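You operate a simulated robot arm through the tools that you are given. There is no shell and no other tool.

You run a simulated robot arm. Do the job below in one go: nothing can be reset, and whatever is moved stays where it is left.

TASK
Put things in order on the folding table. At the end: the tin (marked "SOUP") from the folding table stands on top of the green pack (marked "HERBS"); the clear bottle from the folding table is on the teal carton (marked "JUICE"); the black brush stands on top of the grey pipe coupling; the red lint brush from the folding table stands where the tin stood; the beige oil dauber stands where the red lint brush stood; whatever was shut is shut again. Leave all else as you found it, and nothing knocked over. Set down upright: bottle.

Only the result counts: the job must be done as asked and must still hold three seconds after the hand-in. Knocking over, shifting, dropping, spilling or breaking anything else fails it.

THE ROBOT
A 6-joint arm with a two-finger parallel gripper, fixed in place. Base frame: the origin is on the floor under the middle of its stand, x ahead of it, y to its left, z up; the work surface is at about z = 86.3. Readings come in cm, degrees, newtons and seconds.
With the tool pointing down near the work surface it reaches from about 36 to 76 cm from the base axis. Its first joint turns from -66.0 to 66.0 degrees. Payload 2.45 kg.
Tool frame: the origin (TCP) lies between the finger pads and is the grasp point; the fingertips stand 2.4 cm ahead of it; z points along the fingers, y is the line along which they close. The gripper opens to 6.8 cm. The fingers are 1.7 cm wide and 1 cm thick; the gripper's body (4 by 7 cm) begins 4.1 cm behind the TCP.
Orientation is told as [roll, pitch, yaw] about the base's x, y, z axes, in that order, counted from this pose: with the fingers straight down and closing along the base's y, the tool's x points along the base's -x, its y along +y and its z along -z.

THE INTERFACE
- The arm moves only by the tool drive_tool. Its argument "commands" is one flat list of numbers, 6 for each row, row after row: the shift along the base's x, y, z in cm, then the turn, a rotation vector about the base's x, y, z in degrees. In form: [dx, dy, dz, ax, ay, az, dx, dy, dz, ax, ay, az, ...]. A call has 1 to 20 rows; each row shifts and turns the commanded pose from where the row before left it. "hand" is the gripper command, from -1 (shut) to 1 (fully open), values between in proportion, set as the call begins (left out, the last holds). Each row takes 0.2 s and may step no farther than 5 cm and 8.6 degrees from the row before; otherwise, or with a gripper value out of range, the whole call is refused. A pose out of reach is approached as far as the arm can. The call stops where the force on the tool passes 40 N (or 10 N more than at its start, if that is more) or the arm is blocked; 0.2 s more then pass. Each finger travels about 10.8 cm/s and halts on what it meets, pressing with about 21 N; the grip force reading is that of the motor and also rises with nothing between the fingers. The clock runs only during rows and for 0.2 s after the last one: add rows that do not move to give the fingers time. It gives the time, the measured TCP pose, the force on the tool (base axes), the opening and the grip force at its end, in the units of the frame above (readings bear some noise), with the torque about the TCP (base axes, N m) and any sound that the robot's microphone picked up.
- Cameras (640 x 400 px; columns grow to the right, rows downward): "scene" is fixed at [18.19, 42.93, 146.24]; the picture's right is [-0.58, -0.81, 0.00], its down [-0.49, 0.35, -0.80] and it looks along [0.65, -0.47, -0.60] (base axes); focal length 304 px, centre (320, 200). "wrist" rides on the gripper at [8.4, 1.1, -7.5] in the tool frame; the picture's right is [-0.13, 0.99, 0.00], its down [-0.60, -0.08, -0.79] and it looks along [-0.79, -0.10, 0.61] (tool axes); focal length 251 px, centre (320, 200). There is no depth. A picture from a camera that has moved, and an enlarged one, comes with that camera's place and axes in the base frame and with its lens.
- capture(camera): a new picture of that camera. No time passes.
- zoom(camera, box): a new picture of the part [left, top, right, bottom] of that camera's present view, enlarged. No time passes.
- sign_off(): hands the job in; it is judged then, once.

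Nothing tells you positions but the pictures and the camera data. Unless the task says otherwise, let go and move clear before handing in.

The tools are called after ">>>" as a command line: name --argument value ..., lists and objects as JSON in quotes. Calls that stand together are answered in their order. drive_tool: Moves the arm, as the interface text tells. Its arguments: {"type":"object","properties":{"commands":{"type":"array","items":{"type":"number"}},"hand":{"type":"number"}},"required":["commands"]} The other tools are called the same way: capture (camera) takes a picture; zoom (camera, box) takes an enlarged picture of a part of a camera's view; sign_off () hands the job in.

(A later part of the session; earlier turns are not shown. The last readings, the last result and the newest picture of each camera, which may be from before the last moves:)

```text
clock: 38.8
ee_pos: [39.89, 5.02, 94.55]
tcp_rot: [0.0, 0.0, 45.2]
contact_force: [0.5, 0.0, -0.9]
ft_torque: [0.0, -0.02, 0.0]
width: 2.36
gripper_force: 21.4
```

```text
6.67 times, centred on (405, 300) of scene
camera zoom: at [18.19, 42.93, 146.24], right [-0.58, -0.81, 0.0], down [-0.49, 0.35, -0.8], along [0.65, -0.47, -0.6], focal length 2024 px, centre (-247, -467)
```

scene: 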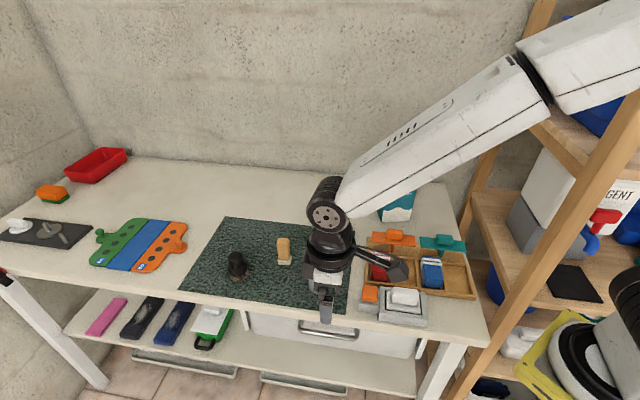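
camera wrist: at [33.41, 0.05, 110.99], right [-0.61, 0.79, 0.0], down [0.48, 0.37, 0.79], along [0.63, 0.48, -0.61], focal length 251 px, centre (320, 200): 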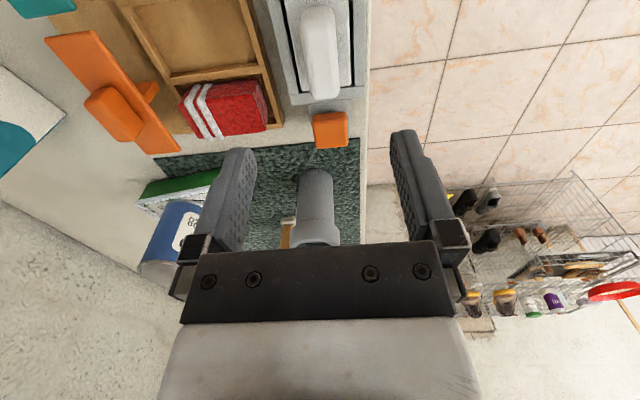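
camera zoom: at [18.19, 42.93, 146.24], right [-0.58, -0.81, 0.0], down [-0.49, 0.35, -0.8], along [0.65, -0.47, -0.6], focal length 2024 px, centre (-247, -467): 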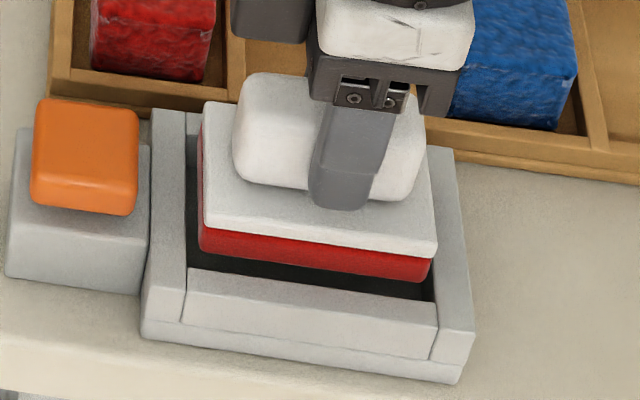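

Lifting reveals the truth: this white-handled tool has a red velvet pad underneath. It is the red lint brush, standing in an open grey dock. I'll lift it out and carry it to the tin's old spot, turning back to yaw -45 on the way.

>>> drive_tool --commands '[0, 0, 3, 0, 0, 0, 0, 0, 3, 0, 0, 0, 0, 0, 3.5, 0, 0, 0, 0, 0, 0, 0, 0, 0]'

>>> zoom --camera "scene" --box '[350, 220, 450, 330]'

>>> capture --camera "wrist"

```text
clock: 39.8
ee_pos: [39.85, 5.11, 104.04]
tcp_rot: [0.1, 0.0, 45.0]
contact_force: [-0.9, 0.6, -0.5]
ft_torque: [0.01, -0.02, 0.03]
width: 2.35
gripper_force: 20.8
```

```text
3.64 times, centred on (400, 275) of scene
camera zoom: at [18.19, 42.93, 146.24], right [-0.58, -0.81, 0.0], down [-0.49, 0.35, -0.8], along [0.65, -0.47, -0.6], focal length 1104 px, centre (29, -73)
```

zoom: 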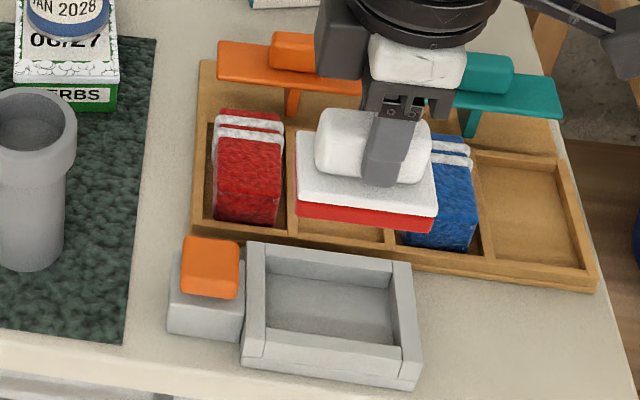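

```text
taken
camera wrist: at [33.1, -0.12, 111.5], right [-0.61, 0.79, 0.0], down [0.48, 0.37, 0.79], along [0.63, 0.48, -0.61], focal length 251 px, centre (320, 200)
```

wrist: 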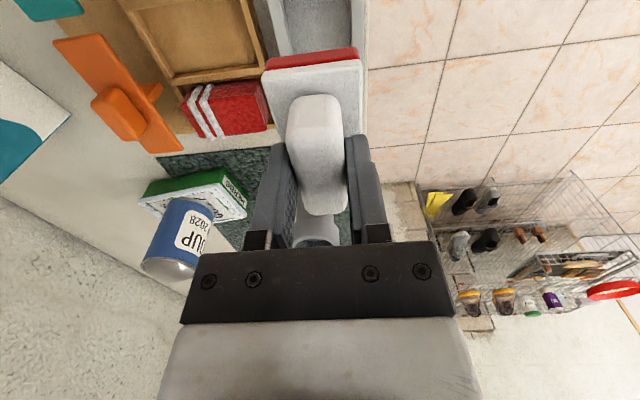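

>>> drive_tool --commands '[1.03, -3.25, 0, 0, 0, -8.2, 1.03, -3.25, 0, 0, 0, -8.2, 1.03, -3.25, 0, 0, 0, -8.2, 1.03, -3.25, 0, 0, 0, -8.2, 0.5, -3.5, 0, 0, 0, -8.2, 0.5, -3.5, 0, 0, 0, -8.2, 0.5, -3.5, 0, 0, 0, -8.2, 0.5, -3.5, 0, 0, 0, -8.2, 0, 0, 0, 0, 0, -8.2, 0, 0, 0, 0, 0, -8.2, 0, 0, 0, 0, 0, -8, 0, 0, 0, 0, 0, 0]'

>>> capture --camera "scene"

```text
clock: 42.4
ee_pos: [46.03, -21.91, 103.96]
tcp_rot: [-0.1, 0.0, -45.1]
contact_force: [-0.3, -0.8, -1.3]
ft_torque: [0.03, -0.01, 0.02]
width: 2.32
gripper_force: 21.0
```

```text
taken
```

scene: 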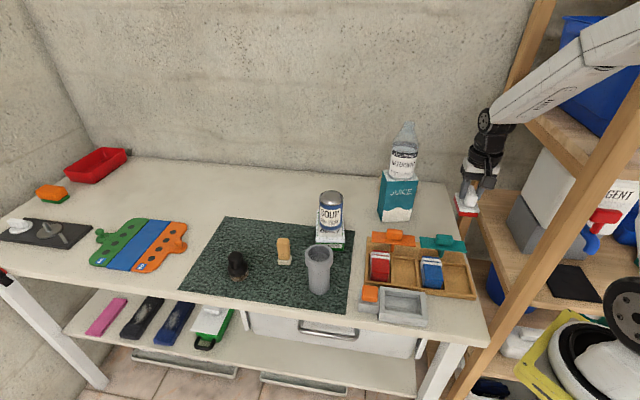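

>>> drive_tool --commands '[2.85, -2.34, 0, 0, 0, 0, 2.85, -2.34, 0, 0, 0, 0, 2.85, -2.34, 0, 0, 0, 0, 2.8, -2.33, 0, 0, 0, 0, 0, 0, -3, 0, 0, 0, 0, 0, -3, 0, 0, 0, 0, 0, -3, 0, 0, 0, 0, 0, 0, 0, 0, 0]'

>>> zoom --camera "scene" --box '[370, 140, 490, 250]'

>>> capture --camera "wrist"

```text
clock: 44.2
ee_pos: [57.28, -31.29, 95.01]
tcp_rot: [-0.1, 0.0, -44.9]
contact_force: [0.3, 0.8, 0.0]
ft_torque: [-0.04, 0.0, -0.01]
width: 2.36
gripper_force: 21.3
```

```text
3.64 times, centred on (430, 195) of scene
camera zoom: at [18.19, 42.93, 146.24], right [-0.58, -0.81, 0.0], down [-0.49, 0.35, -0.8], along [0.65, -0.47, -0.6], focal length 1104 px, centre (-80, 218)
```

zoom: 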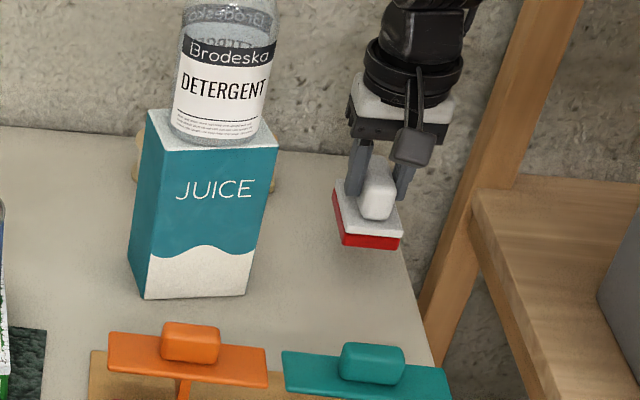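

```text
taken
camera wrist: at [52.13, -24.61, 102.53], right [0.79, 0.61, 0.0], down [0.37, -0.48, 0.79], along [0.48, -0.63, -0.61], focal length 251 px, centre (320, 200)
```

wrist: 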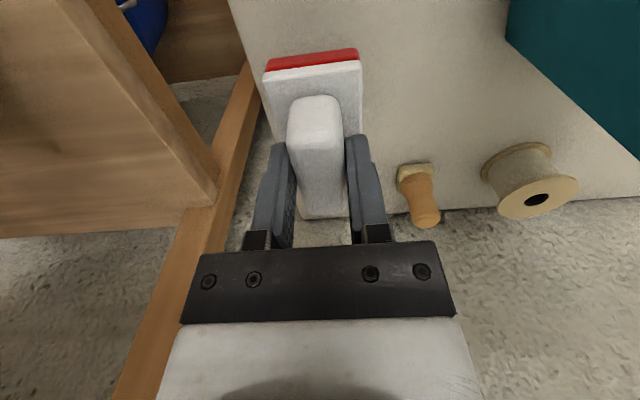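

I'll take this chance to look closely at the small item behind the carton, then lower the lint brush.

>>> zoom --camera "wrist" --box '[380, 130, 480, 240]'

>>> zoom --camera "scene" --box '[270, 228, 304, 272]'

>>> drive_tool --commands '[0.1, 0, -1.5, 0, 0, 0, 0, 0, -0.8, 0, 0, 0, 0, 0, 0, 0, 0, 0]'

```text
3.64 times, centred on (430, 185) of wrist
camera zoom: at [52.13, -24.61, 102.53], right [0.79, 0.61, 0.0], down [0.37, -0.48, 0.79], along [0.48, -0.63, -0.61], focal length 914 px, centre (-80, 254)
```

zoom: 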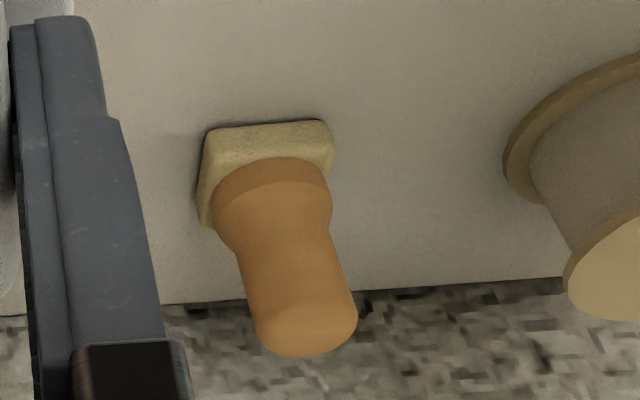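

```text
9.09 times, centred on (287, 250) of scene
camera zoom: at [18.19, 42.93, 146.24], right [-0.58, -0.81, 0.0], down [-0.49, 0.35, -0.8], along [0.65, -0.47, -0.6], focal length 2760 px, centre (620, -254)
```

zoom: 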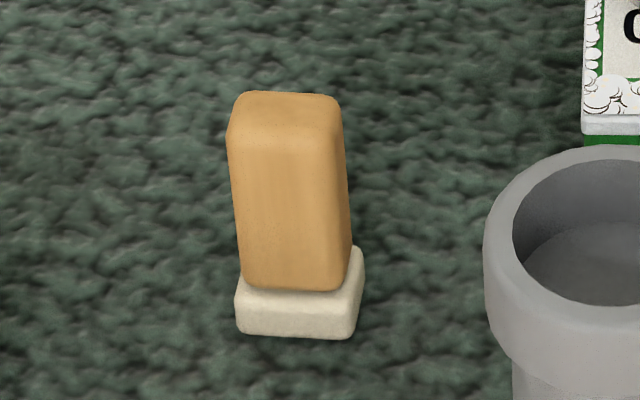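

```text
clock: 45.0
ee_pos: [57.48, -31.25, 92.69]
tcp_rot: [0.0, 0.0, -44.8]
contact_force: [-0.4, -0.8, -0.3]
ft_torque: [-0.02, 0.0, -0.04]
width: 2.39
gripper_force: 20.7
```

>>> drive_tool --commands '[0, 0, -0.3, 0, 0, 0, 0, 0, -0.2, 0, 0, 0, 0, 0, 0, 0, 0, 0]'

>>> zoom --camera "scene" --box '[410, 160, 480, 230]'

```text
clock: 45.8
ee_pos: [57.57, -31.35, 92.26]
tcp_rot: [0.0, 0.0, -45.0]
contact_force: [-0.2, 0.2, -1.0]
ft_torque: [0.02, 0.0, 0.01]
width: 2.36
gripper_force: 21.0
```

```text
5.71 times, centred on (445, 195) of scene
camera zoom: at [18.19, 42.93, 146.24], right [-0.58, -0.81, 0.0], down [-0.49, 0.35, -0.8], along [0.65, -0.47, -0.6], focal length 1735 px, centre (-394, 229)
```

zoom: 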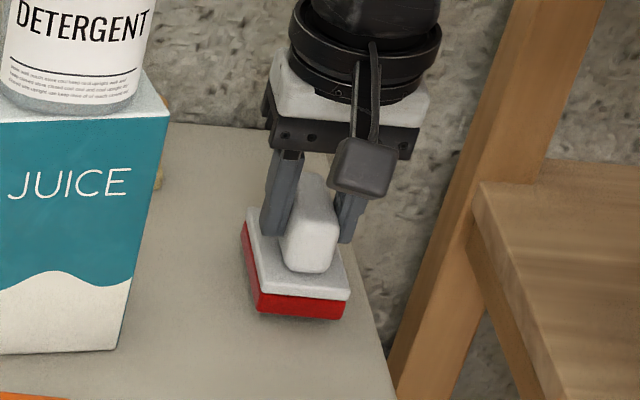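

>>> zoom --camera "wrist" --box '[240, 30, 400, 250]'

```text
1.82 times, centred on (320, 140) of wrist
camera zoom: at [52.21, -24.67, 99.69], right [0.79, 0.61, 0.0], down [0.37, -0.48, 0.79], along [0.48, -0.63, -0.61], focal length 457 px, centre (320, 309)
```

zoom: 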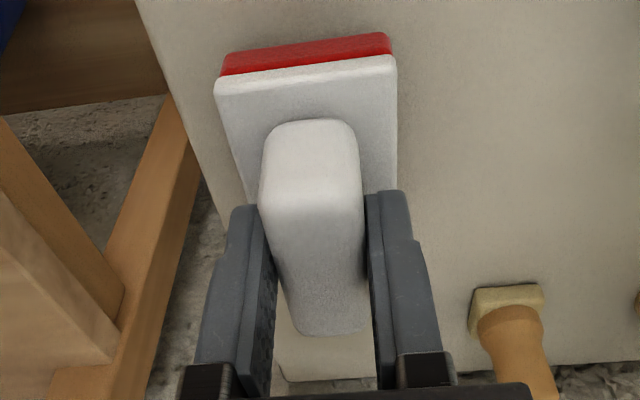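

>>> drive_tool --commands '[-0.1, 0.05, -0.25, 0, 0, 0, 0, 0, -0.2, 0, 0, 0, 0, 0, 0, 0, 0, 0]'

```text
clock: 46.6
ee_pos: [57.38, -31.17, 91.76]
tcp_rot: [0.0, 0.0, -44.9]
contact_force: [0.3, -0.4, -1.2]
ft_torque: [0.01, -0.01, 0.0]
width: 2.36
gripper_force: 21.0
```

>>> drive_tool --commands '[0, 0, -0.2, 0, 0, 0, 0, 0, 0, 0, 0, 0]'

>>> drive_tool --commands '[0, 0, -0.2, 0, 0, 0, 0, 0, 0, 0, 0, 0]'

>>> zoom --camera "scene" --box '[410, 160, 480, 230]'

```text
clock: 47.2
ee_pos: [57.29, -31.26, 91.55]
tcp_rot: [0.0, -0.1, -44.9]
contact_force: [-1.0, -0.8, 1.6]
ft_torque: [-0.01, 0.01, 0.0]
width: 2.32
gripper_force: 20.9
```

```text
clock: 47.8
ee_pos: [57.42, -31.35, 91.37]
tcp_rot: [0.0, -0.2, -44.9]
contact_force: [-3.9, 3.7, 18.0]
ft_torque: [0.06, 0.11, -0.02]
width: 2.38
gripper_force: 20.7
```

```text
5.71 times, centred on (445, 195) of scene
camera zoom: at [18.14, 42.96, 146.24], right [-0.58, -0.81, 0.0], down [-0.49, 0.35, -0.8], along [0.65, -0.47, -0.6], focal length 1735 px, centre (-394, 229)
```

zoom: 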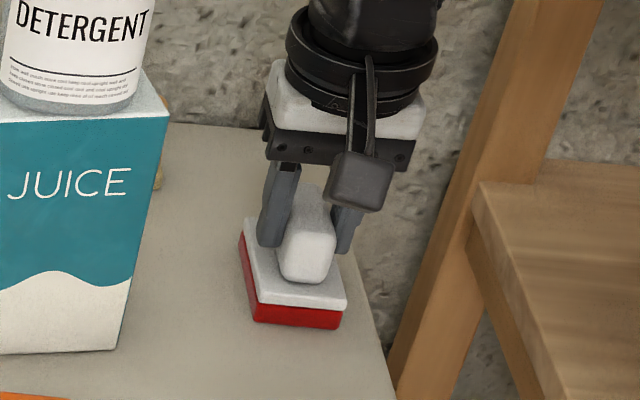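

>>> drive_tool --commands '[0, 0, 0.2, 0, 0, 0, 0, 0, 0, 0, 0, 0]'

>>> drive_tool --commands '[0, 0, 0, 0, 0, 0, 0, 0, 0, 0, 0, 0, 0, 0, 0, 0, 0, 0]' --hand 0.3

>>> drive_tool --commands '[0, 0, 1, 0, 0, 0, 0, 0, 2, 0, 0, 0, 0, 0, 3, 0, 0, 0, 0, 0, 3, 0, 0, 0, 0, 0, 0, 0, 0, 0]'

>>> zoom --camera "scene" --box '[410, 160, 480, 230]'

>>> zoom --camera "wrist" --box '[240, 0, 480, 200]'

```text
clock: 48.4
ee_pos: [57.36, -31.22, 91.56]
tcp_rot: [-0.1, -0.1, -44.9]
contact_force: [1.6, -2.3, 6.4]
ft_torque: [-0.26, -0.3, 0.0]
width: 2.37
gripper_force: 20.3
```

```text
clock: 49.2
ee_pos: [57.3, -31.24, 91.56]
tcp_rot: [0.0, 0.0, -45.0]
contact_force: [0.1, -0.3, 0.5]
ft_torque: [-0.01, 0.04, -0.03]
width: 4.43
gripper_force: 0.1
```

```text
clock: 50.4
ee_pos: [57.22, -31.03, 100.41]
tcp_rot: [0.0, 0.1, -45.0]
contact_force: [-0.2, 0.1, 1.0]
ft_torque: [-0.01, 0.0, 0.03]
width: 4.39
gripper_force: 0.1
```

```text
5.71 times, centred on (445, 195) of scene
camera zoom: at [18.19, 42.93, 146.24], right [-0.58, -0.81, 0.0], down [-0.49, 0.35, -0.8], along [0.65, -0.47, -0.6], focal length 1735 px, centre (-394, 229)
```

zoom: 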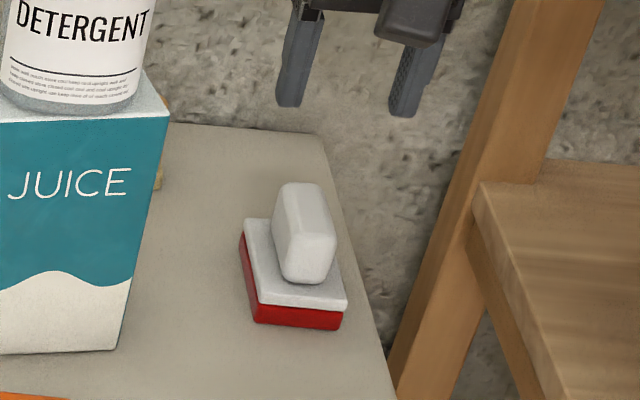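

```text
2.00 times, centred on (360, 100) of wrist
camera zoom: at [52.05, -24.5, 107.99], right [0.79, 0.61, 0.0], down [0.37, -0.48, 0.79], along [0.48, -0.63, -0.61], focal length 503 px, centre (240, 400)
```

zoom: 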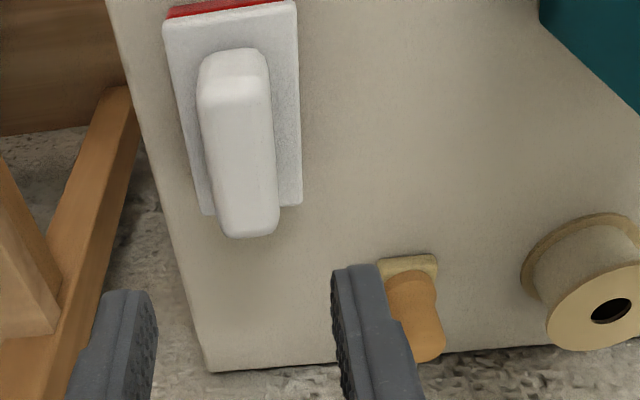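

The lint brush stands centred on the tin's old spot. Next I'll go above the dauber on the mat for a close look at its orientation.

>>> drive_tool --commands '[0, 0, 3.2, 0, 0, 0, 0, 0, 3.2, 0, 0, 0, 0, 0, 3.2, 0, 0, 0, -3.07, 3, 0, 0, 0, 0, -3.07, 3, 0, 0, 0, 0, -3.07, 3, 0, 0, 0, 0, 0, 4.4, 0, 0, 0, 0, 0, 4.4, 0, 0, 0, 0, 0, 4.4, 0, 0, 0, 0, 0, 4.4, 0, 0, 0, 0, 0, 4.4, 0, 0, 0, 0, 3, 3.17, 0, 0, 0, 0, 3, 3.17, 0, 0, 0, 0, 3, 3.17, 0, 0, 0, 0, 3, 3.17, 0, 0, 0, 0, 3, 3.17, 0, 0, 0, 0, 3, 3.17, 0, 0, 0, 0, 0, 0, 0, 0, 0, 0]'

>>> capture --camera "wrist"

>>> capture --camera "scene"

```text
clock: 54.2
ee_pos: [66.09, 18.87, 110.1]
tcp_rot: [0.0, 0.0, -44.9]
contact_force: [0.2, -0.3, -0.6]
ft_torque: [-0.02, -0.02, 0.03]
width: 4.42
gripper_force: 0.0
```

```text
taken
camera wrist: at [60.91, 25.48, 117.58], right [0.79, 0.61, 0.0], down [0.37, -0.48, 0.79], along [0.48, -0.63, -0.61], focal length 251 px, centre (320, 200)
```

wrist: 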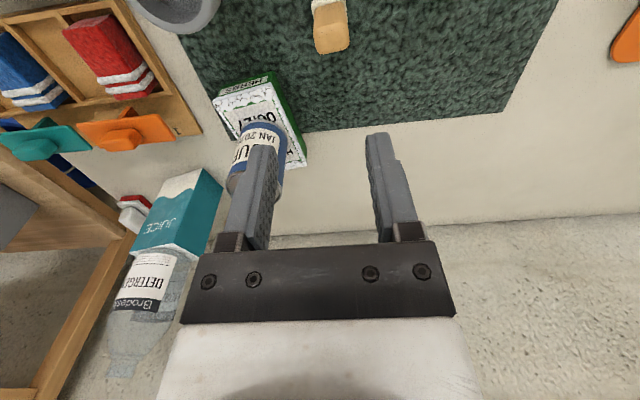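

```text
taken
```

scene: 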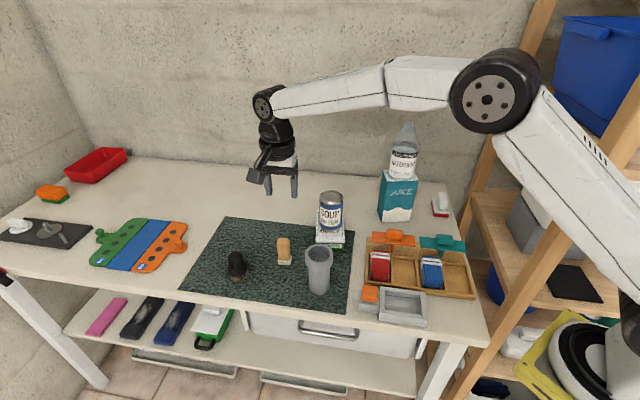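

>>> zoom --camera "wrist" --box '[290, 0, 370, 60]'

>>> zoom --camera "wrist" --box '[130, 0, 260, 60]'

```text
6.67 times, centred on (330, 30) of wrist
camera zoom: at [60.91, 25.48, 117.58], right [0.79, 0.61, 0.0], down [0.37, -0.48, 0.79], along [0.48, -0.63, -0.61], focal length 1676 px, centre (253, 1333)
```

zoom: 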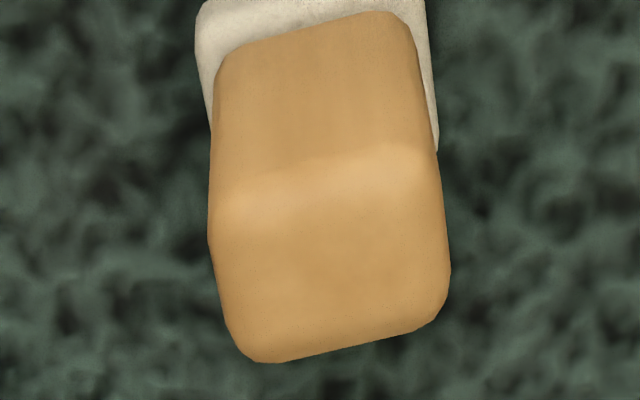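

```text
4.92 times, centred on (195, 30) of wrist
camera zoom: at [60.91, 25.48, 117.58], right [0.79, 0.61, 0.0], down [0.37, -0.48, 0.79], along [0.48, -0.63, -0.61], focal length 1238 px, centre (935, 1037)
```

zoom: 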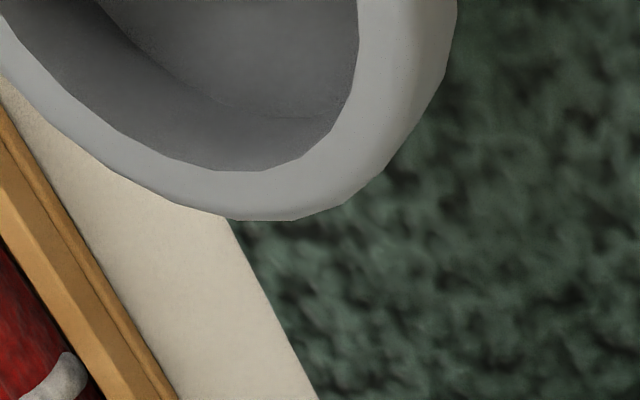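

The dauber's handle is about 2.8 x 1.9 cm, rotated about 5° from the table axes, centred near (66.9, 19.2), top at about z = 93.7. I'll align to yaw -40 and descend close above it.

>>> drive_tool --commands '[0.4, 0.17, -4, 0, 0, 2.5, 0.4, 0.16, -4, 0, 0, 2.4, 0, 0, -4, 0, 0, 0, 0, 0, 0, 0, 0, 0]' --hand 0.6

>>> zoom --camera "wrist" --box '[220, 60, 420, 190]'

>>> zoom --camera "scene" --box '[250, 190, 330, 280]'

```text
clock: 55.2
ee_pos: [66.94, 19.17, 98.05]
tcp_rot: [0.0, 0.0, -40.0]
contact_force: [0.2, -0.1, -0.7]
ft_torque: [0.01, -0.01, 0.0]
width: 5.44
gripper_force: 0.1
```

```text
3.08 times, centred on (320, 125) of wrist
camera zoom: at [61.26, 25.29, 105.56], right [0.74, 0.68, 0.0], down [0.41, -0.45, 0.79], along [0.54, -0.58, -0.61], focal length 774 px, centre (320, 431)
```

zoom: 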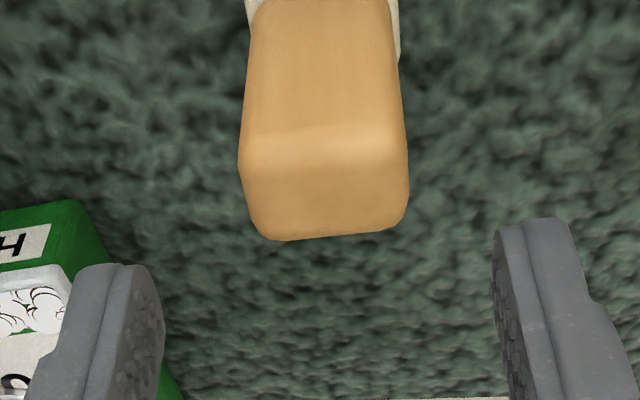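

```text
4.44 times, centred on (290, 235) of scene
camera zoom: at [18.19, 42.93, 146.24], right [-0.58, -0.81, 0.0], down [-0.49, 0.35, -0.8], along [0.65, -0.47, -0.6], focal length 1349 px, centre (453, 44)
```

zoom: 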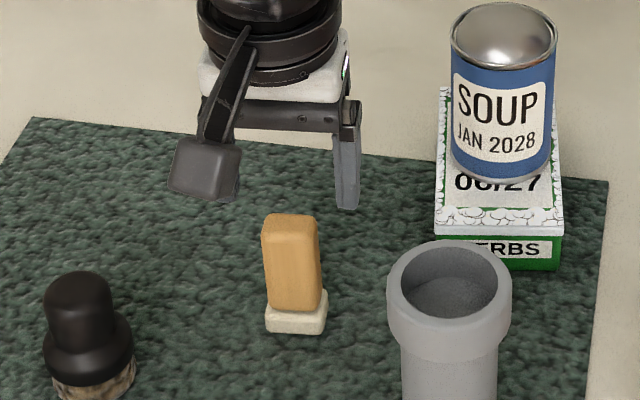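

Well centred. Descending and gripping the dauber's handle.

>>> drive_tool --commands '[0, 0, -2, 0, 0, 0, 0, 0, -2, 0, 0, 0, 0, 0, -1.7, 0, 0, 0, 0, 0, 0, 0, 0, 0]'

>>> drive_tool --commands '[0, 0, 0, 0, 0, 0, 0, 0, 0, 0, 0, 0, 0, 0, 0, 0, 0, 0]' --hand -1

>>> zoom --camera "scene" --box '[250, 190, 330, 280]'

```text
clock: 56.2
ee_pos: [66.97, 19.12, 92.31]
tcp_rot: [-0.1, 0.0, -40.0]
contact_force: [0.0, 0.5, 0.8]
ft_torque: [0.0, -0.01, -0.04]
width: 5.46
gripper_force: 0.0
```

```text
clock: 57.0
ee_pos: [66.92, 19.04, 92.36]
tcp_rot: [0.0, 0.0, -40.0]
contact_force: [0.2, 0.4, 0.2]
ft_torque: [0.02, 0.0, 0.0]
width: 2.95
gripper_force: 20.5
```

```text
4.44 times, centred on (290, 235) of scene
camera zoom: at [18.19, 42.93, 146.24], right [-0.58, -0.81, 0.0], down [-0.49, 0.35, -0.8], along [0.65, -0.47, -0.6], focal length 1349 px, centre (453, 44)
```

zoom: 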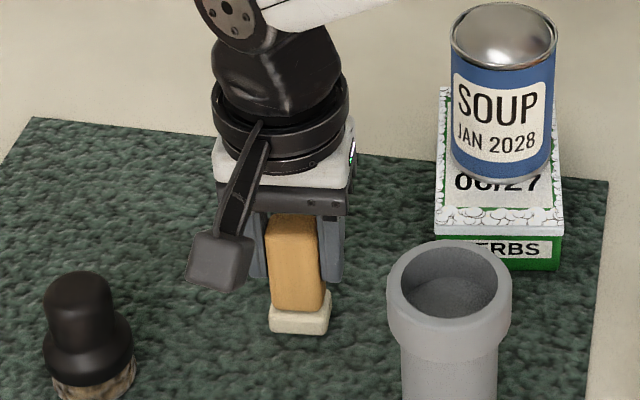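

>>> drive_tool --commands '[0, 0, 1, 0, 0, 0, 0, 0, 3, 0, 0, 0, 0, 0, 4, 0, 0, 0, 0, 0, 4, 0, 0, 0, 0, 0, 4, 0, 0, 0, -3.84, -1.97, 0, 0, 0, -1, -3.84, -1.97, 0, 0, 0, -1, -3.84, -1.97, 0, 0, 0, -1, -3.84, -1.97, 0, 0, 0, -1, -3.84, -1.97, 0, 0, 0, -1, -3.84, -1.97, 0, 0, 0, 0, -3.84, -1.97, 0, 0, 0, 0, 0, 0, 0, 0, 0, 0]'

>>> capture --camera "scene"

>>> zoom --camera "scene" --box '[330, 180, 450, 330]'

```text
clock: 59.8
ee_pos: [39.97, 5.35, 108.5]
tcp_rot: [0.0, -0.1, -45.0]
contact_force: [0.1, 0.1, -0.9]
ft_torque: [0.02, -0.05, 0.01]
width: 2.94
gripper_force: 21.1
```

```text
taken
```

scene: 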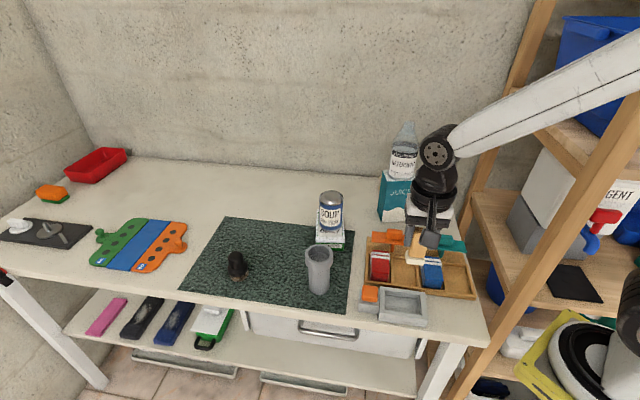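

```text
2.67 times, centred on (390, 255) of scene
camera zoom: at [18.19, 42.93, 146.24], right [-0.58, -0.81, 0.0], down [-0.49, 0.35, -0.8], along [0.65, -0.47, -0.6], focal length 810 px, centre (133, 53)
```

zoom: 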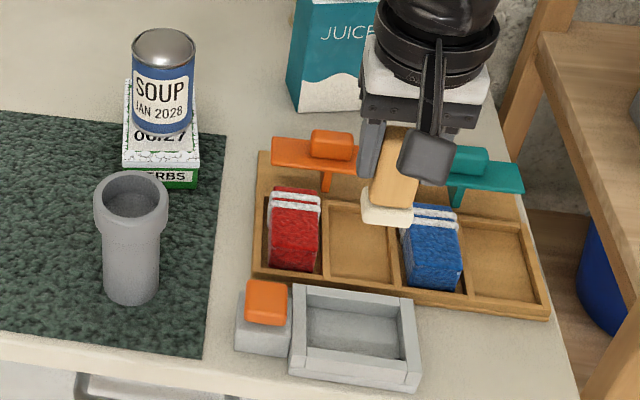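

>>> zoom --camera "scene" --box '[370, 280, 435, 330]'

>>> drive_tool --commands '[0, 0, -4, 0, 0, 0, 0, 0, -4, 0, 0, 0, 0, 0, -2, 0, 0, 0, 0, 0, 0, 0, 0, 0]'

>>> zoom --camera "scene" --box '[360, 240, 440, 330]'

>>> capture --camera "wrist"

```text
8.00 times, centred on (402, 305) of scene
camera zoom: at [18.19, 42.93, 146.24], right [-0.58, -0.81, 0.0], down [-0.49, 0.35, -0.8], along [0.65, -0.47, -0.6], focal length 2429 px, centre (-340, -640)
```

zoom: 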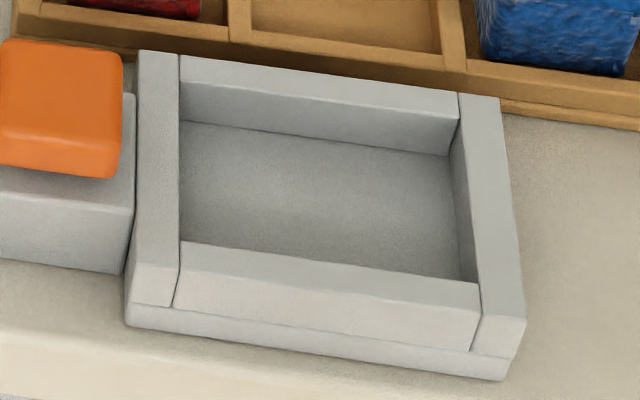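

```text
clock: 60.8
ee_pos: [39.9, 5.33, 98.41]
tcp_rot: [0.1, 0.0, -45.0]
contact_force: [-0.5, 0.8, -0.6]
ft_torque: [0.01, -0.04, 0.0]
width: 2.96
gripper_force: 21.3
```

```text
4.44 times, centred on (400, 285) of scene
camera zoom: at [18.19, 42.93, 146.24], right [-0.58, -0.81, 0.0], down [-0.49, 0.35, -0.8], along [0.65, -0.47, -0.6], focal length 1349 px, centre (-36, -178)
```

zoom: 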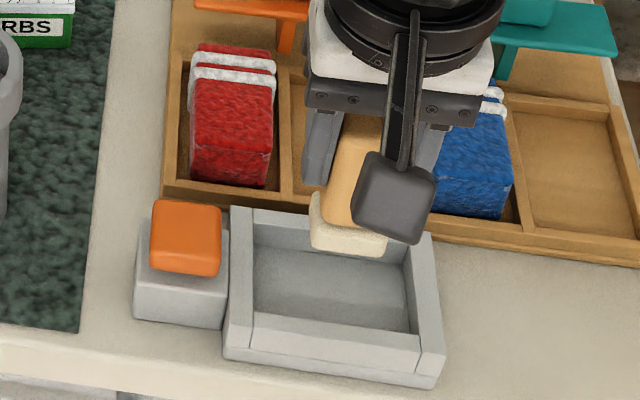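

```text
taken
camera wrist: at [34.82, 11.91, 105.92], right [0.79, 0.61, 0.0], down [0.37, -0.48, 0.79], along [0.48, -0.63, -0.61], focal length 251 px, centre (320, 200)
```

wrist: 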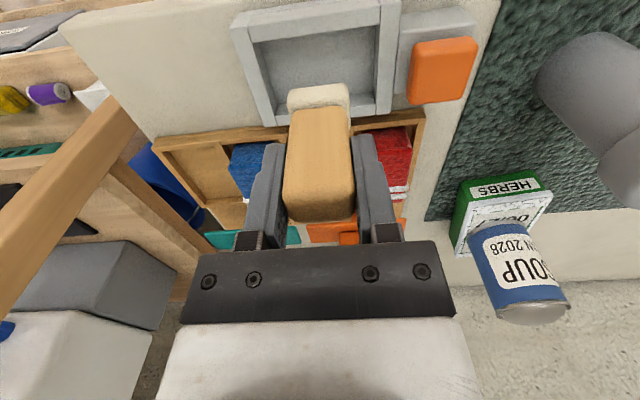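

>>> drive_tool --commands '[0, 0, -1.5, 0, 0, 0, 0, 0, -1.5, 0, 0, 0, 0, 0, -1, 0, 0, 0, 0, 0, 0, 0, 0, 0]'

>>> zoom --camera "scene" --box '[360, 240, 440, 330]'

>>> zoom --camera "wrist" --box '[220, 0, 420, 130]'

```text
clock: 61.8
ee_pos: [39.9, 5.32, 94.55]
tcp_rot: [0.0, 0.1, -45.0]
contact_force: [0.4, 0.5, -0.9]
ft_torque: [-0.03, -0.03, -0.01]
width: 2.97
gripper_force: 21.4
```

```text
4.44 times, centred on (400, 285) of scene
camera zoom: at [18.19, 42.93, 146.24], right [-0.58, -0.81, 0.0], down [-0.49, 0.35, -0.8], along [0.65, -0.47, -0.6], focal length 1349 px, centre (-36, -178)
```

zoom: 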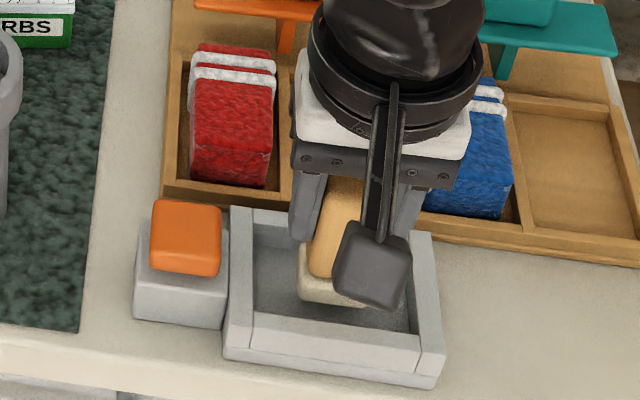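

```text
3.08 times, centred on (320, 65) of wrist
camera zoom: at [34.82, 11.94, 101.92], right [0.79, 0.61, 0.0], down [0.37, -0.48, 0.79], along [0.48, -0.63, -0.61], focal length 774 px, centre (320, 615)
```

zoom: 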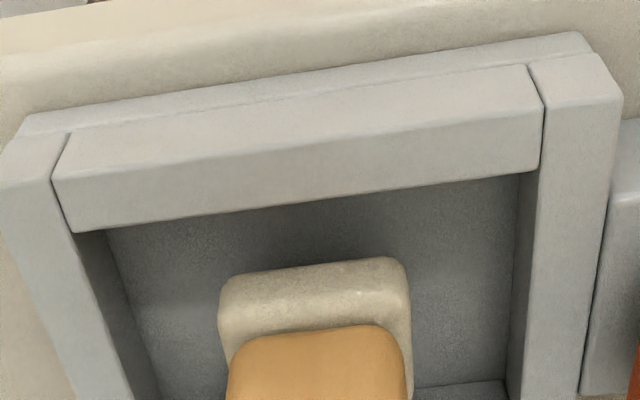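

Dauber is inside the dock frame and well centred. Lowering in small steps until it touches the floor.

>>> drive_tool --commands '[0, 0, -0.4, 0, 0, 0, 0, 0, -0.2, 0, 0, 0, 0, 0, 0, 0, 0, 0]'

>>> drive_tool --commands '[0, 0, -0.2, 0, 0, 0, 0, 0, 0, 0, 0, 0]'

>>> drive_tool --commands '[0, 0, -0.2, 0, 0, 0, 0, 0, 0, 0, 0, 0]'

```text
clock: 62.6
ee_pos: [39.93, 5.23, 93.83]
tcp_rot: [0.0, 0.0, -45.0]
contact_force: [0.0, 1.3, 0.6]
ft_torque: [-0.01, -0.01, 0.02]
width: 2.94
gripper_force: 21.5
```

```text
clock: 63.2
ee_pos: [39.94, 5.39, 93.68]
tcp_rot: [0.0, 0.0, -45.0]
contact_force: [0.5, -0.5, -0.7]
ft_torque: [0.01, -0.01, -0.02]
width: 2.92
gripper_force: 21.3
```

```text
clock: 63.8
ee_pos: [40.0, 5.2, 93.41]
tcp_rot: [-0.1, 0.0, -44.9]
contact_force: [0.6, 0.5, -0.6]
ft_torque: [0.04, 0.0, 0.01]
width: 2.98
gripper_force: 20.4
```

>>> drive_tool --commands '[0, 0, -0.2, 0, 0, 0, 0, 0, 0, 0, 0, 0]'

>>> drive_tool --commands '[0, 0, -0.2, 0, 0, 0, 0, 0, 0, 0, 0, 0]'

```text
clock: 64.4
ee_pos: [40.03, 5.34, 93.35]
tcp_rot: [0.0, 0.1, -45.0]
contact_force: [-0.6, -1.2, 6.4]
ft_torque: [-0.07, 0.1, 0.0]
width: 2.96
gripper_force: 20.9
```

```text
clock: 65.0
ee_pos: [39.96, 5.32, 93.11]
tcp_rot: [0.1, -0.1, -45.0]
contact_force: [-2.7, -1.3, 21.5]
ft_torque: [-0.08, 0.14, 0.01]
width: 2.96
gripper_force: 21.4
```

>>> drive_tool --commands '[0, 0, 0.25, 0, 0, 0, 0, 0, 0, 0, 0, 0]'

>>> drive_tool --commands '[0, 0, 0, 0, 0, 0, 0, 0, 0, 0, 0, 0, 0, 0, 0, 0, 0, 0]' --hand 0.5

>>> drive_tool --commands '[0, 0, 1, 0, 0, 0, 0, 0, 2, 0, 0, 0, 0, 0, 3, 0, 0, 0, 0, 0, 4, 0, 0, 0, 0, 0, 4, 0, 0, 0, 0, 0, 0, 0, 0, 0]'

>>> zoom --camera "scene" --box '[350, 210, 450, 330]'

>>> capture --camera "wrist"

```text
clock: 65.6
ee_pos: [39.99, 5.2, 93.33]
tcp_rot: [0.0, 0.0, -45.0]
contact_force: [1.3, -0.6, -1.3]
ft_torque: [0.02, -0.02, 0.05]
width: 2.99
gripper_force: 21.3
```

```text
clock: 66.4
ee_pos: [39.93, 5.24, 93.24]
tcp_rot: [0.0, 0.0, -44.9]
contact_force: [-0.2, 0.3, -0.2]
ft_torque: [0.0, -0.01, 0.01]
width: 5.11
gripper_force: 0.1
```

```text
clock: 67.8
ee_pos: [39.99, 5.22, 107.16]
tcp_rot: [0.0, 0.0, -45.0]
contact_force: [-1.1, -0.6, 1.1]
ft_torque: [0.02, 0.01, -0.02]
width: 5.09
gripper_force: 0.1
```

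```text
3.33 times, centred on (400, 270) of scene
camera zoom: at [18.19, 42.93, 146.24], right [-0.58, -0.81, 0.0], down [-0.49, 0.35, -0.8], along [0.65, -0.47, -0.6], focal length 1012 px, centre (53, -33)
```

zoom: 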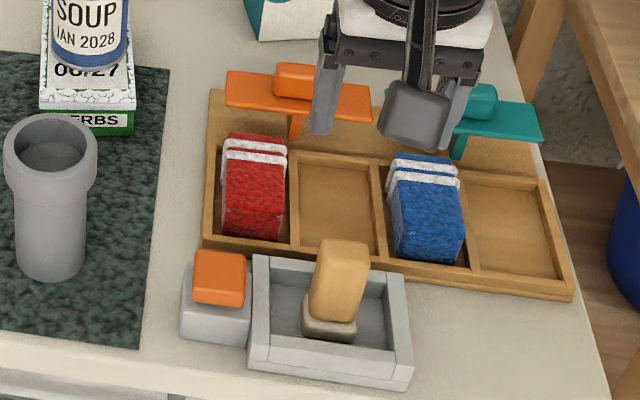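

```text
taken
camera wrist: at [34.84, 11.87, 114.68], right [0.79, 0.61, 0.0], down [0.37, -0.48, 0.79], along [0.48, -0.63, -0.61], focal length 251 px, centre (320, 200)
```

wrist: 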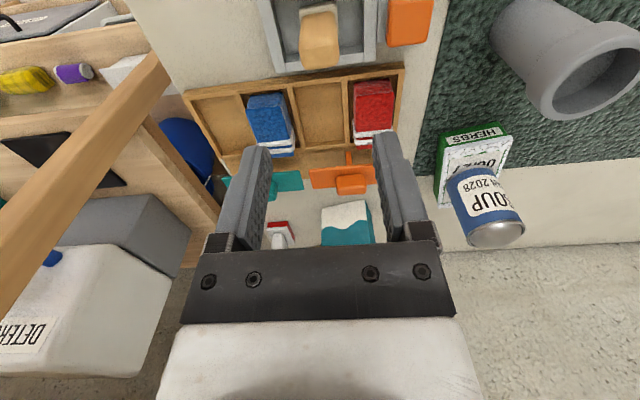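

The dauber stands in the dock where the lint brush was. Last transfer: the black brush onto the pipe coupling. I'll go look at the brush from above.

>>> drive_tool --commands '[3.17, 2.81, 0, 0, 0, 0, 3.17, 2.81, 0, 0, 0, 0, 3.17, 2.81, 0, 0, 0, 0, 3.17, 2.81, 0, 0, 0, 0, 3.17, 2.81, 0, 0, 0, 0, 3.17, 2.81, 0, 0, 0, 0, 3.17, 2.81, 0, 0, 0, 0, 3.17, 2.81, 0, 0, 0, 0, 3.17, 2.81, 0, 0, 0, 0, 0, 0, 0, 0, 0, 0]'

>>> capture --camera "wrist"

>>> capture --camera "scene"

```text
clock: 70.0
ee_pos: [68.47, 30.53, 107.37]
tcp_rot: [-0.1, 0.0, -45.0]
contact_force: [-0.6, 0.7, 0.5]
ft_torque: [-0.01, 0.01, -0.01]
width: 5.09
gripper_force: 0.1
```

```text
taken
camera wrist: at [63.36, 37.16, 114.79], right [0.79, 0.61, 0.0], down [0.37, -0.48, 0.79], along [0.48, -0.63, -0.61], focal length 251 px, centre (320, 200)
```

wrist: 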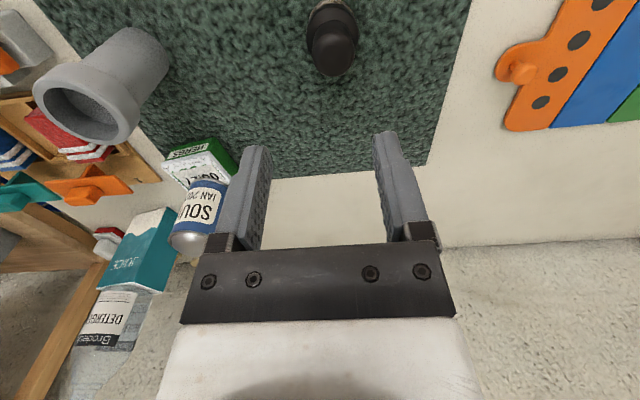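

```text
taken
```

scene: 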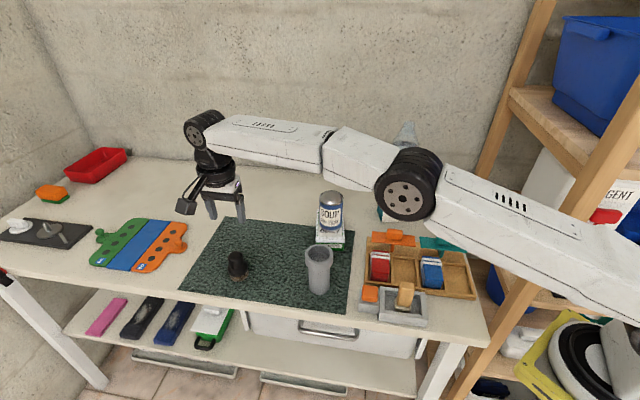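

>>> zoom --camera "wrist" --box '[290, 0, 380, 90]'

>>> zoom --camera "wrist" --box '[20, 10, 190, 150]'

>>> zoom --camera "scene" --box '[215, 240, 260, 290]'

>>> zoom --camera "scene" --box '[295, 235, 345, 300]'

```text
4.44 times, centred on (335, 45) of wrist
camera zoom: at [63.36, 37.16, 114.79], right [0.79, 0.61, 0.0], down [0.37, -0.48, 0.79], along [0.48, -0.63, -0.61], focal length 1118 px, centre (253, 889)
```

zoom: 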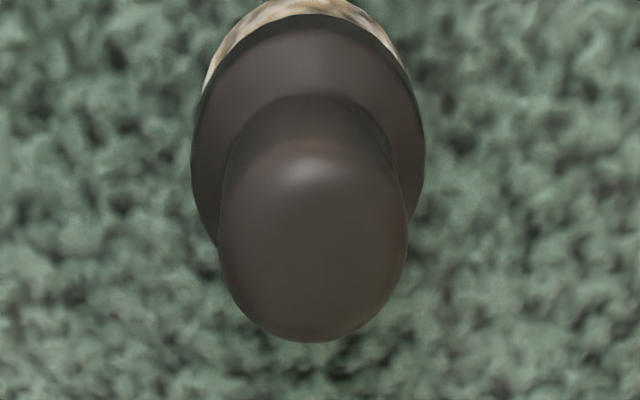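

```text
2.86 times, centred on (105, 80) of wrist
camera zoom: at [63.36, 37.16, 114.79], right [0.79, 0.61, 0.0], down [0.37, -0.48, 0.79], along [0.48, -0.63, -0.61], focal length 718 px, centre (934, 543)
```

zoom: 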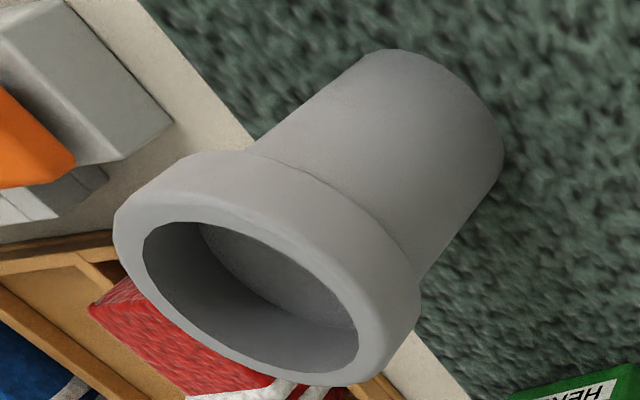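

```text
8.00 times, centred on (238, 265) of scene
camera zoom: at [18.19, 42.93, 146.24], right [-0.58, -0.81, 0.0], down [-0.49, 0.35, -0.8], along [0.65, -0.47, -0.6], focal length 2429 px, centre (980, -320)
```

zoom: 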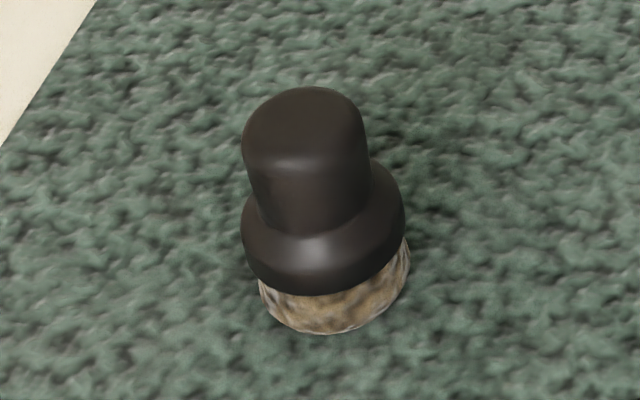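

```text
6.15 times, centred on (320, 268) of scene
camera zoom: at [18.19, 42.93, 146.24], right [-0.58, -0.81, 0.0], down [-0.49, 0.35, -0.8], along [0.65, -0.47, -0.6], focal length 1868 px, centre (320, -215)
```

zoom: 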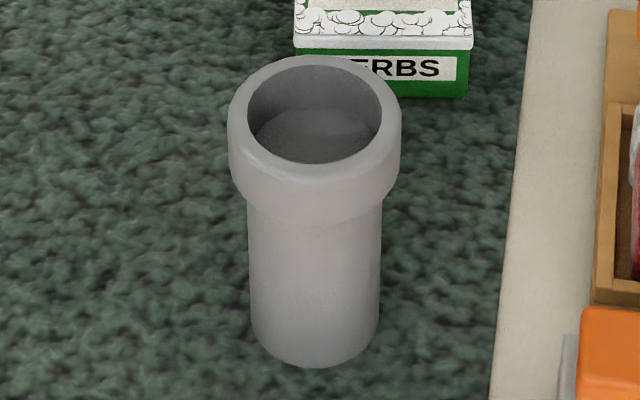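

Both brush and coupling matter here: the bristles (about 4.4 cm) are nearly the size of the coupling's bore (about 4.6 cm), so I need precise centring. I'll first measure the coupling from directly above.

>>> drive_tool --commands '[-2.7, -2.7, 1, 0, 0, 0, -2.7, -2.7, 1, 0, 0, 0, -2.7, -2.7, 1, 0, 0, 0, -2.7, -2.7, 1, 0, 0, 0, -2.7, -2.7, 0.6, 0, 0, 0, 0, 0, 0, 0, 0, 0]'

>>> capture --camera "wrist"

>>> zoom --camera "wrist" --box '[260, 0, 380, 100]'

```text
clock: 71.4
ee_pos: [55.17, 17.06, 111.93]
tcp_rot: [0.1, 0.0, -45.0]
contact_force: [-0.9, -0.4, 0.6]
ft_torque: [-0.02, -0.01, 0.01]
width: 5.09
gripper_force: 0.1
```

```text
taken
camera wrist: at [49.95, 23.66, 119.45], right [0.79, 0.61, 0.0], down [0.37, -0.48, 0.79], along [0.48, -0.63, -0.61], focal length 251 px, centre (320, 200)
```

wrist: 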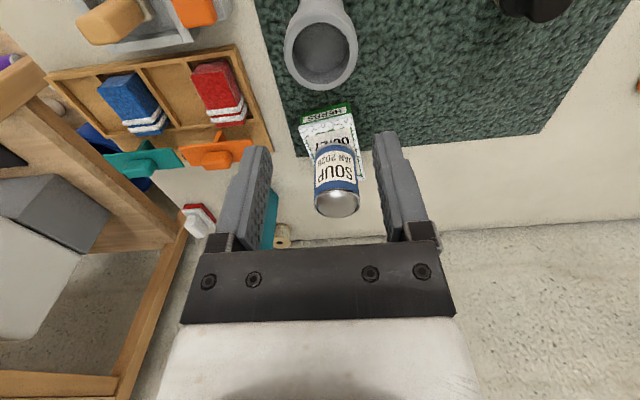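

```text
4.00 times, centred on (320, 50) of wrist
camera zoom: at [49.95, 23.66, 119.45], right [0.79, 0.61, 0.0], down [0.37, -0.48, 0.79], along [0.48, -0.63, -0.61], focal length 1006 px, centre (320, 800)
```

zoom: 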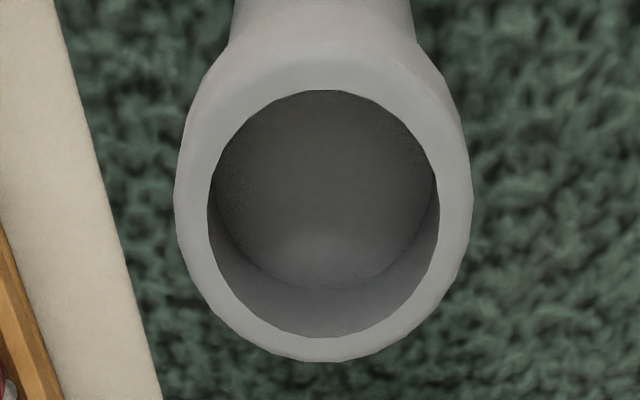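

The coupling's centre works out near (55.6, 16.55) with the rim at about z = 97.6. I'll probe with closed fingertips whether its top is really hollow, since that decides how the brush must be set down.

>>> drive_tool --commands '[0.43, -0.5, -3, 0, 0, 0, 0, 0, -4, 0, 0, 0, 0, 0, -3, 0, 0, 0, 0, 0, 0, 0, 0, 0]' --hand -1

>>> capture --camera "wrist"

>>> zoom --camera "scene" --box '[280, 200, 360, 300]'

```text
clock: 72.4
ee_pos: [55.48, 16.61, 101.94]
tcp_rot: [0.1, 0.0, -44.9]
contact_force: [-0.4, 0.6, 0.8]
ft_torque: [0.02, -0.01, 0.0]
width: 0.01
gripper_force: 21.2
```

```text
taken
camera wrist: at [50.31, 23.27, 109.42], right [0.79, 0.61, 0.0], down [0.37, -0.48, 0.79], along [0.48, -0.63, -0.61], focal length 251 px, centre (320, 200)
```

wrist: 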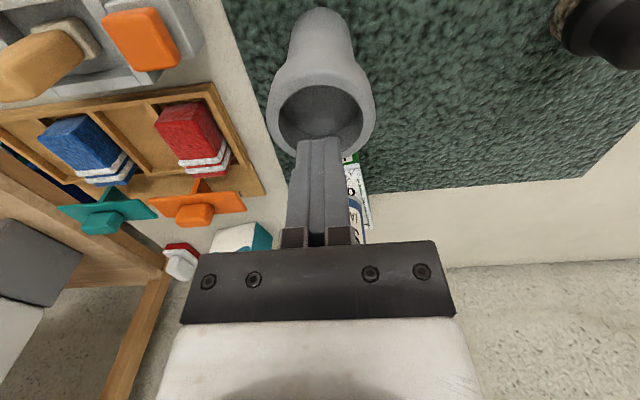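

```text
4.00 times, centred on (320, 250) of scene
camera zoom: at [18.19, 42.93, 146.24], right [-0.58, -0.81, 0.0], down [-0.49, 0.35, -0.8], along [0.65, -0.47, -0.6], focal length 1214 px, centre (320, 0)
```

zoom: 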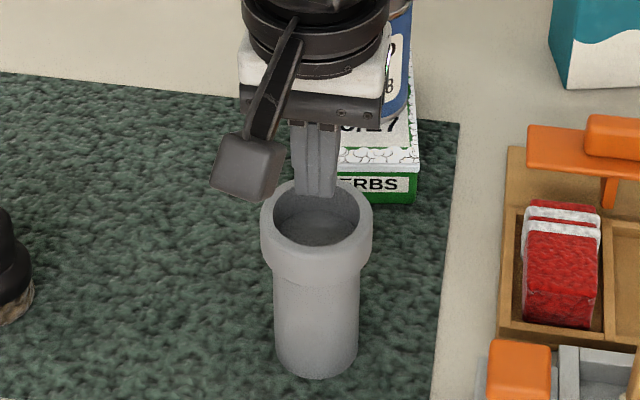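

>>> drive_tool --commands '[0, 0, -1, 0, 0, 0, 0, 0, -0.4, 0, 0, 0, 0, 0, 0, 0, 0, 0]'

>>> drive_tool --commands '[0, 0, -0.3, 0, 0, 0, 0, 0, 0, 0, 0, 0]'

>>> drive_tool --commands '[0, 0, -0.3, 0, 0, 0, 0, 0, 0, 0, 0, 0]'

>>> zoom --camera "scene" --box '[290, 230, 350, 280]'

```text
clock: 73.2
ee_pos: [55.54, 16.6, 100.54]
tcp_rot: [0.1, 0.0, -45.0]
contact_force: [-0.7, -0.7, 0.5]
ft_torque: [-0.01, 0.0, 0.0]
width: 0.01
gripper_force: 20.7
```

```text
clock: 73.8
ee_pos: [55.53, 16.6, 100.21]
tcp_rot: [0.0, 0.0, -45.0]
contact_force: [-0.6, 0.3, 0.6]
ft_torque: [-0.02, -0.02, 0.01]
width: 0.0
gripper_force: 21.4
```

```text
clock: 74.4
ee_pos: [55.5, 16.55, 99.9]
tcp_rot: [0.0, -0.1, -45.0]
contact_force: [0.2, 0.4, 0.0]
ft_torque: [-0.02, -0.01, 0.0]
width: 0.0
gripper_force: 21.1
```

```text
8.00 times, centred on (320, 255) of scene
camera zoom: at [18.19, 42.93, 146.24], right [-0.58, -0.81, 0.0], down [-0.49, 0.35, -0.8], along [0.65, -0.47, -0.6], focal length 2429 px, centre (320, -240)
```

zoom: 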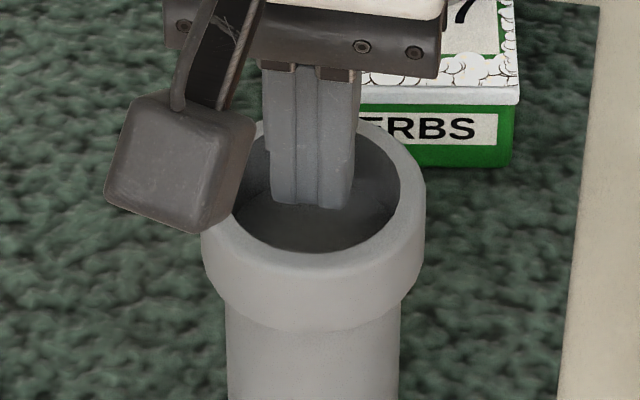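

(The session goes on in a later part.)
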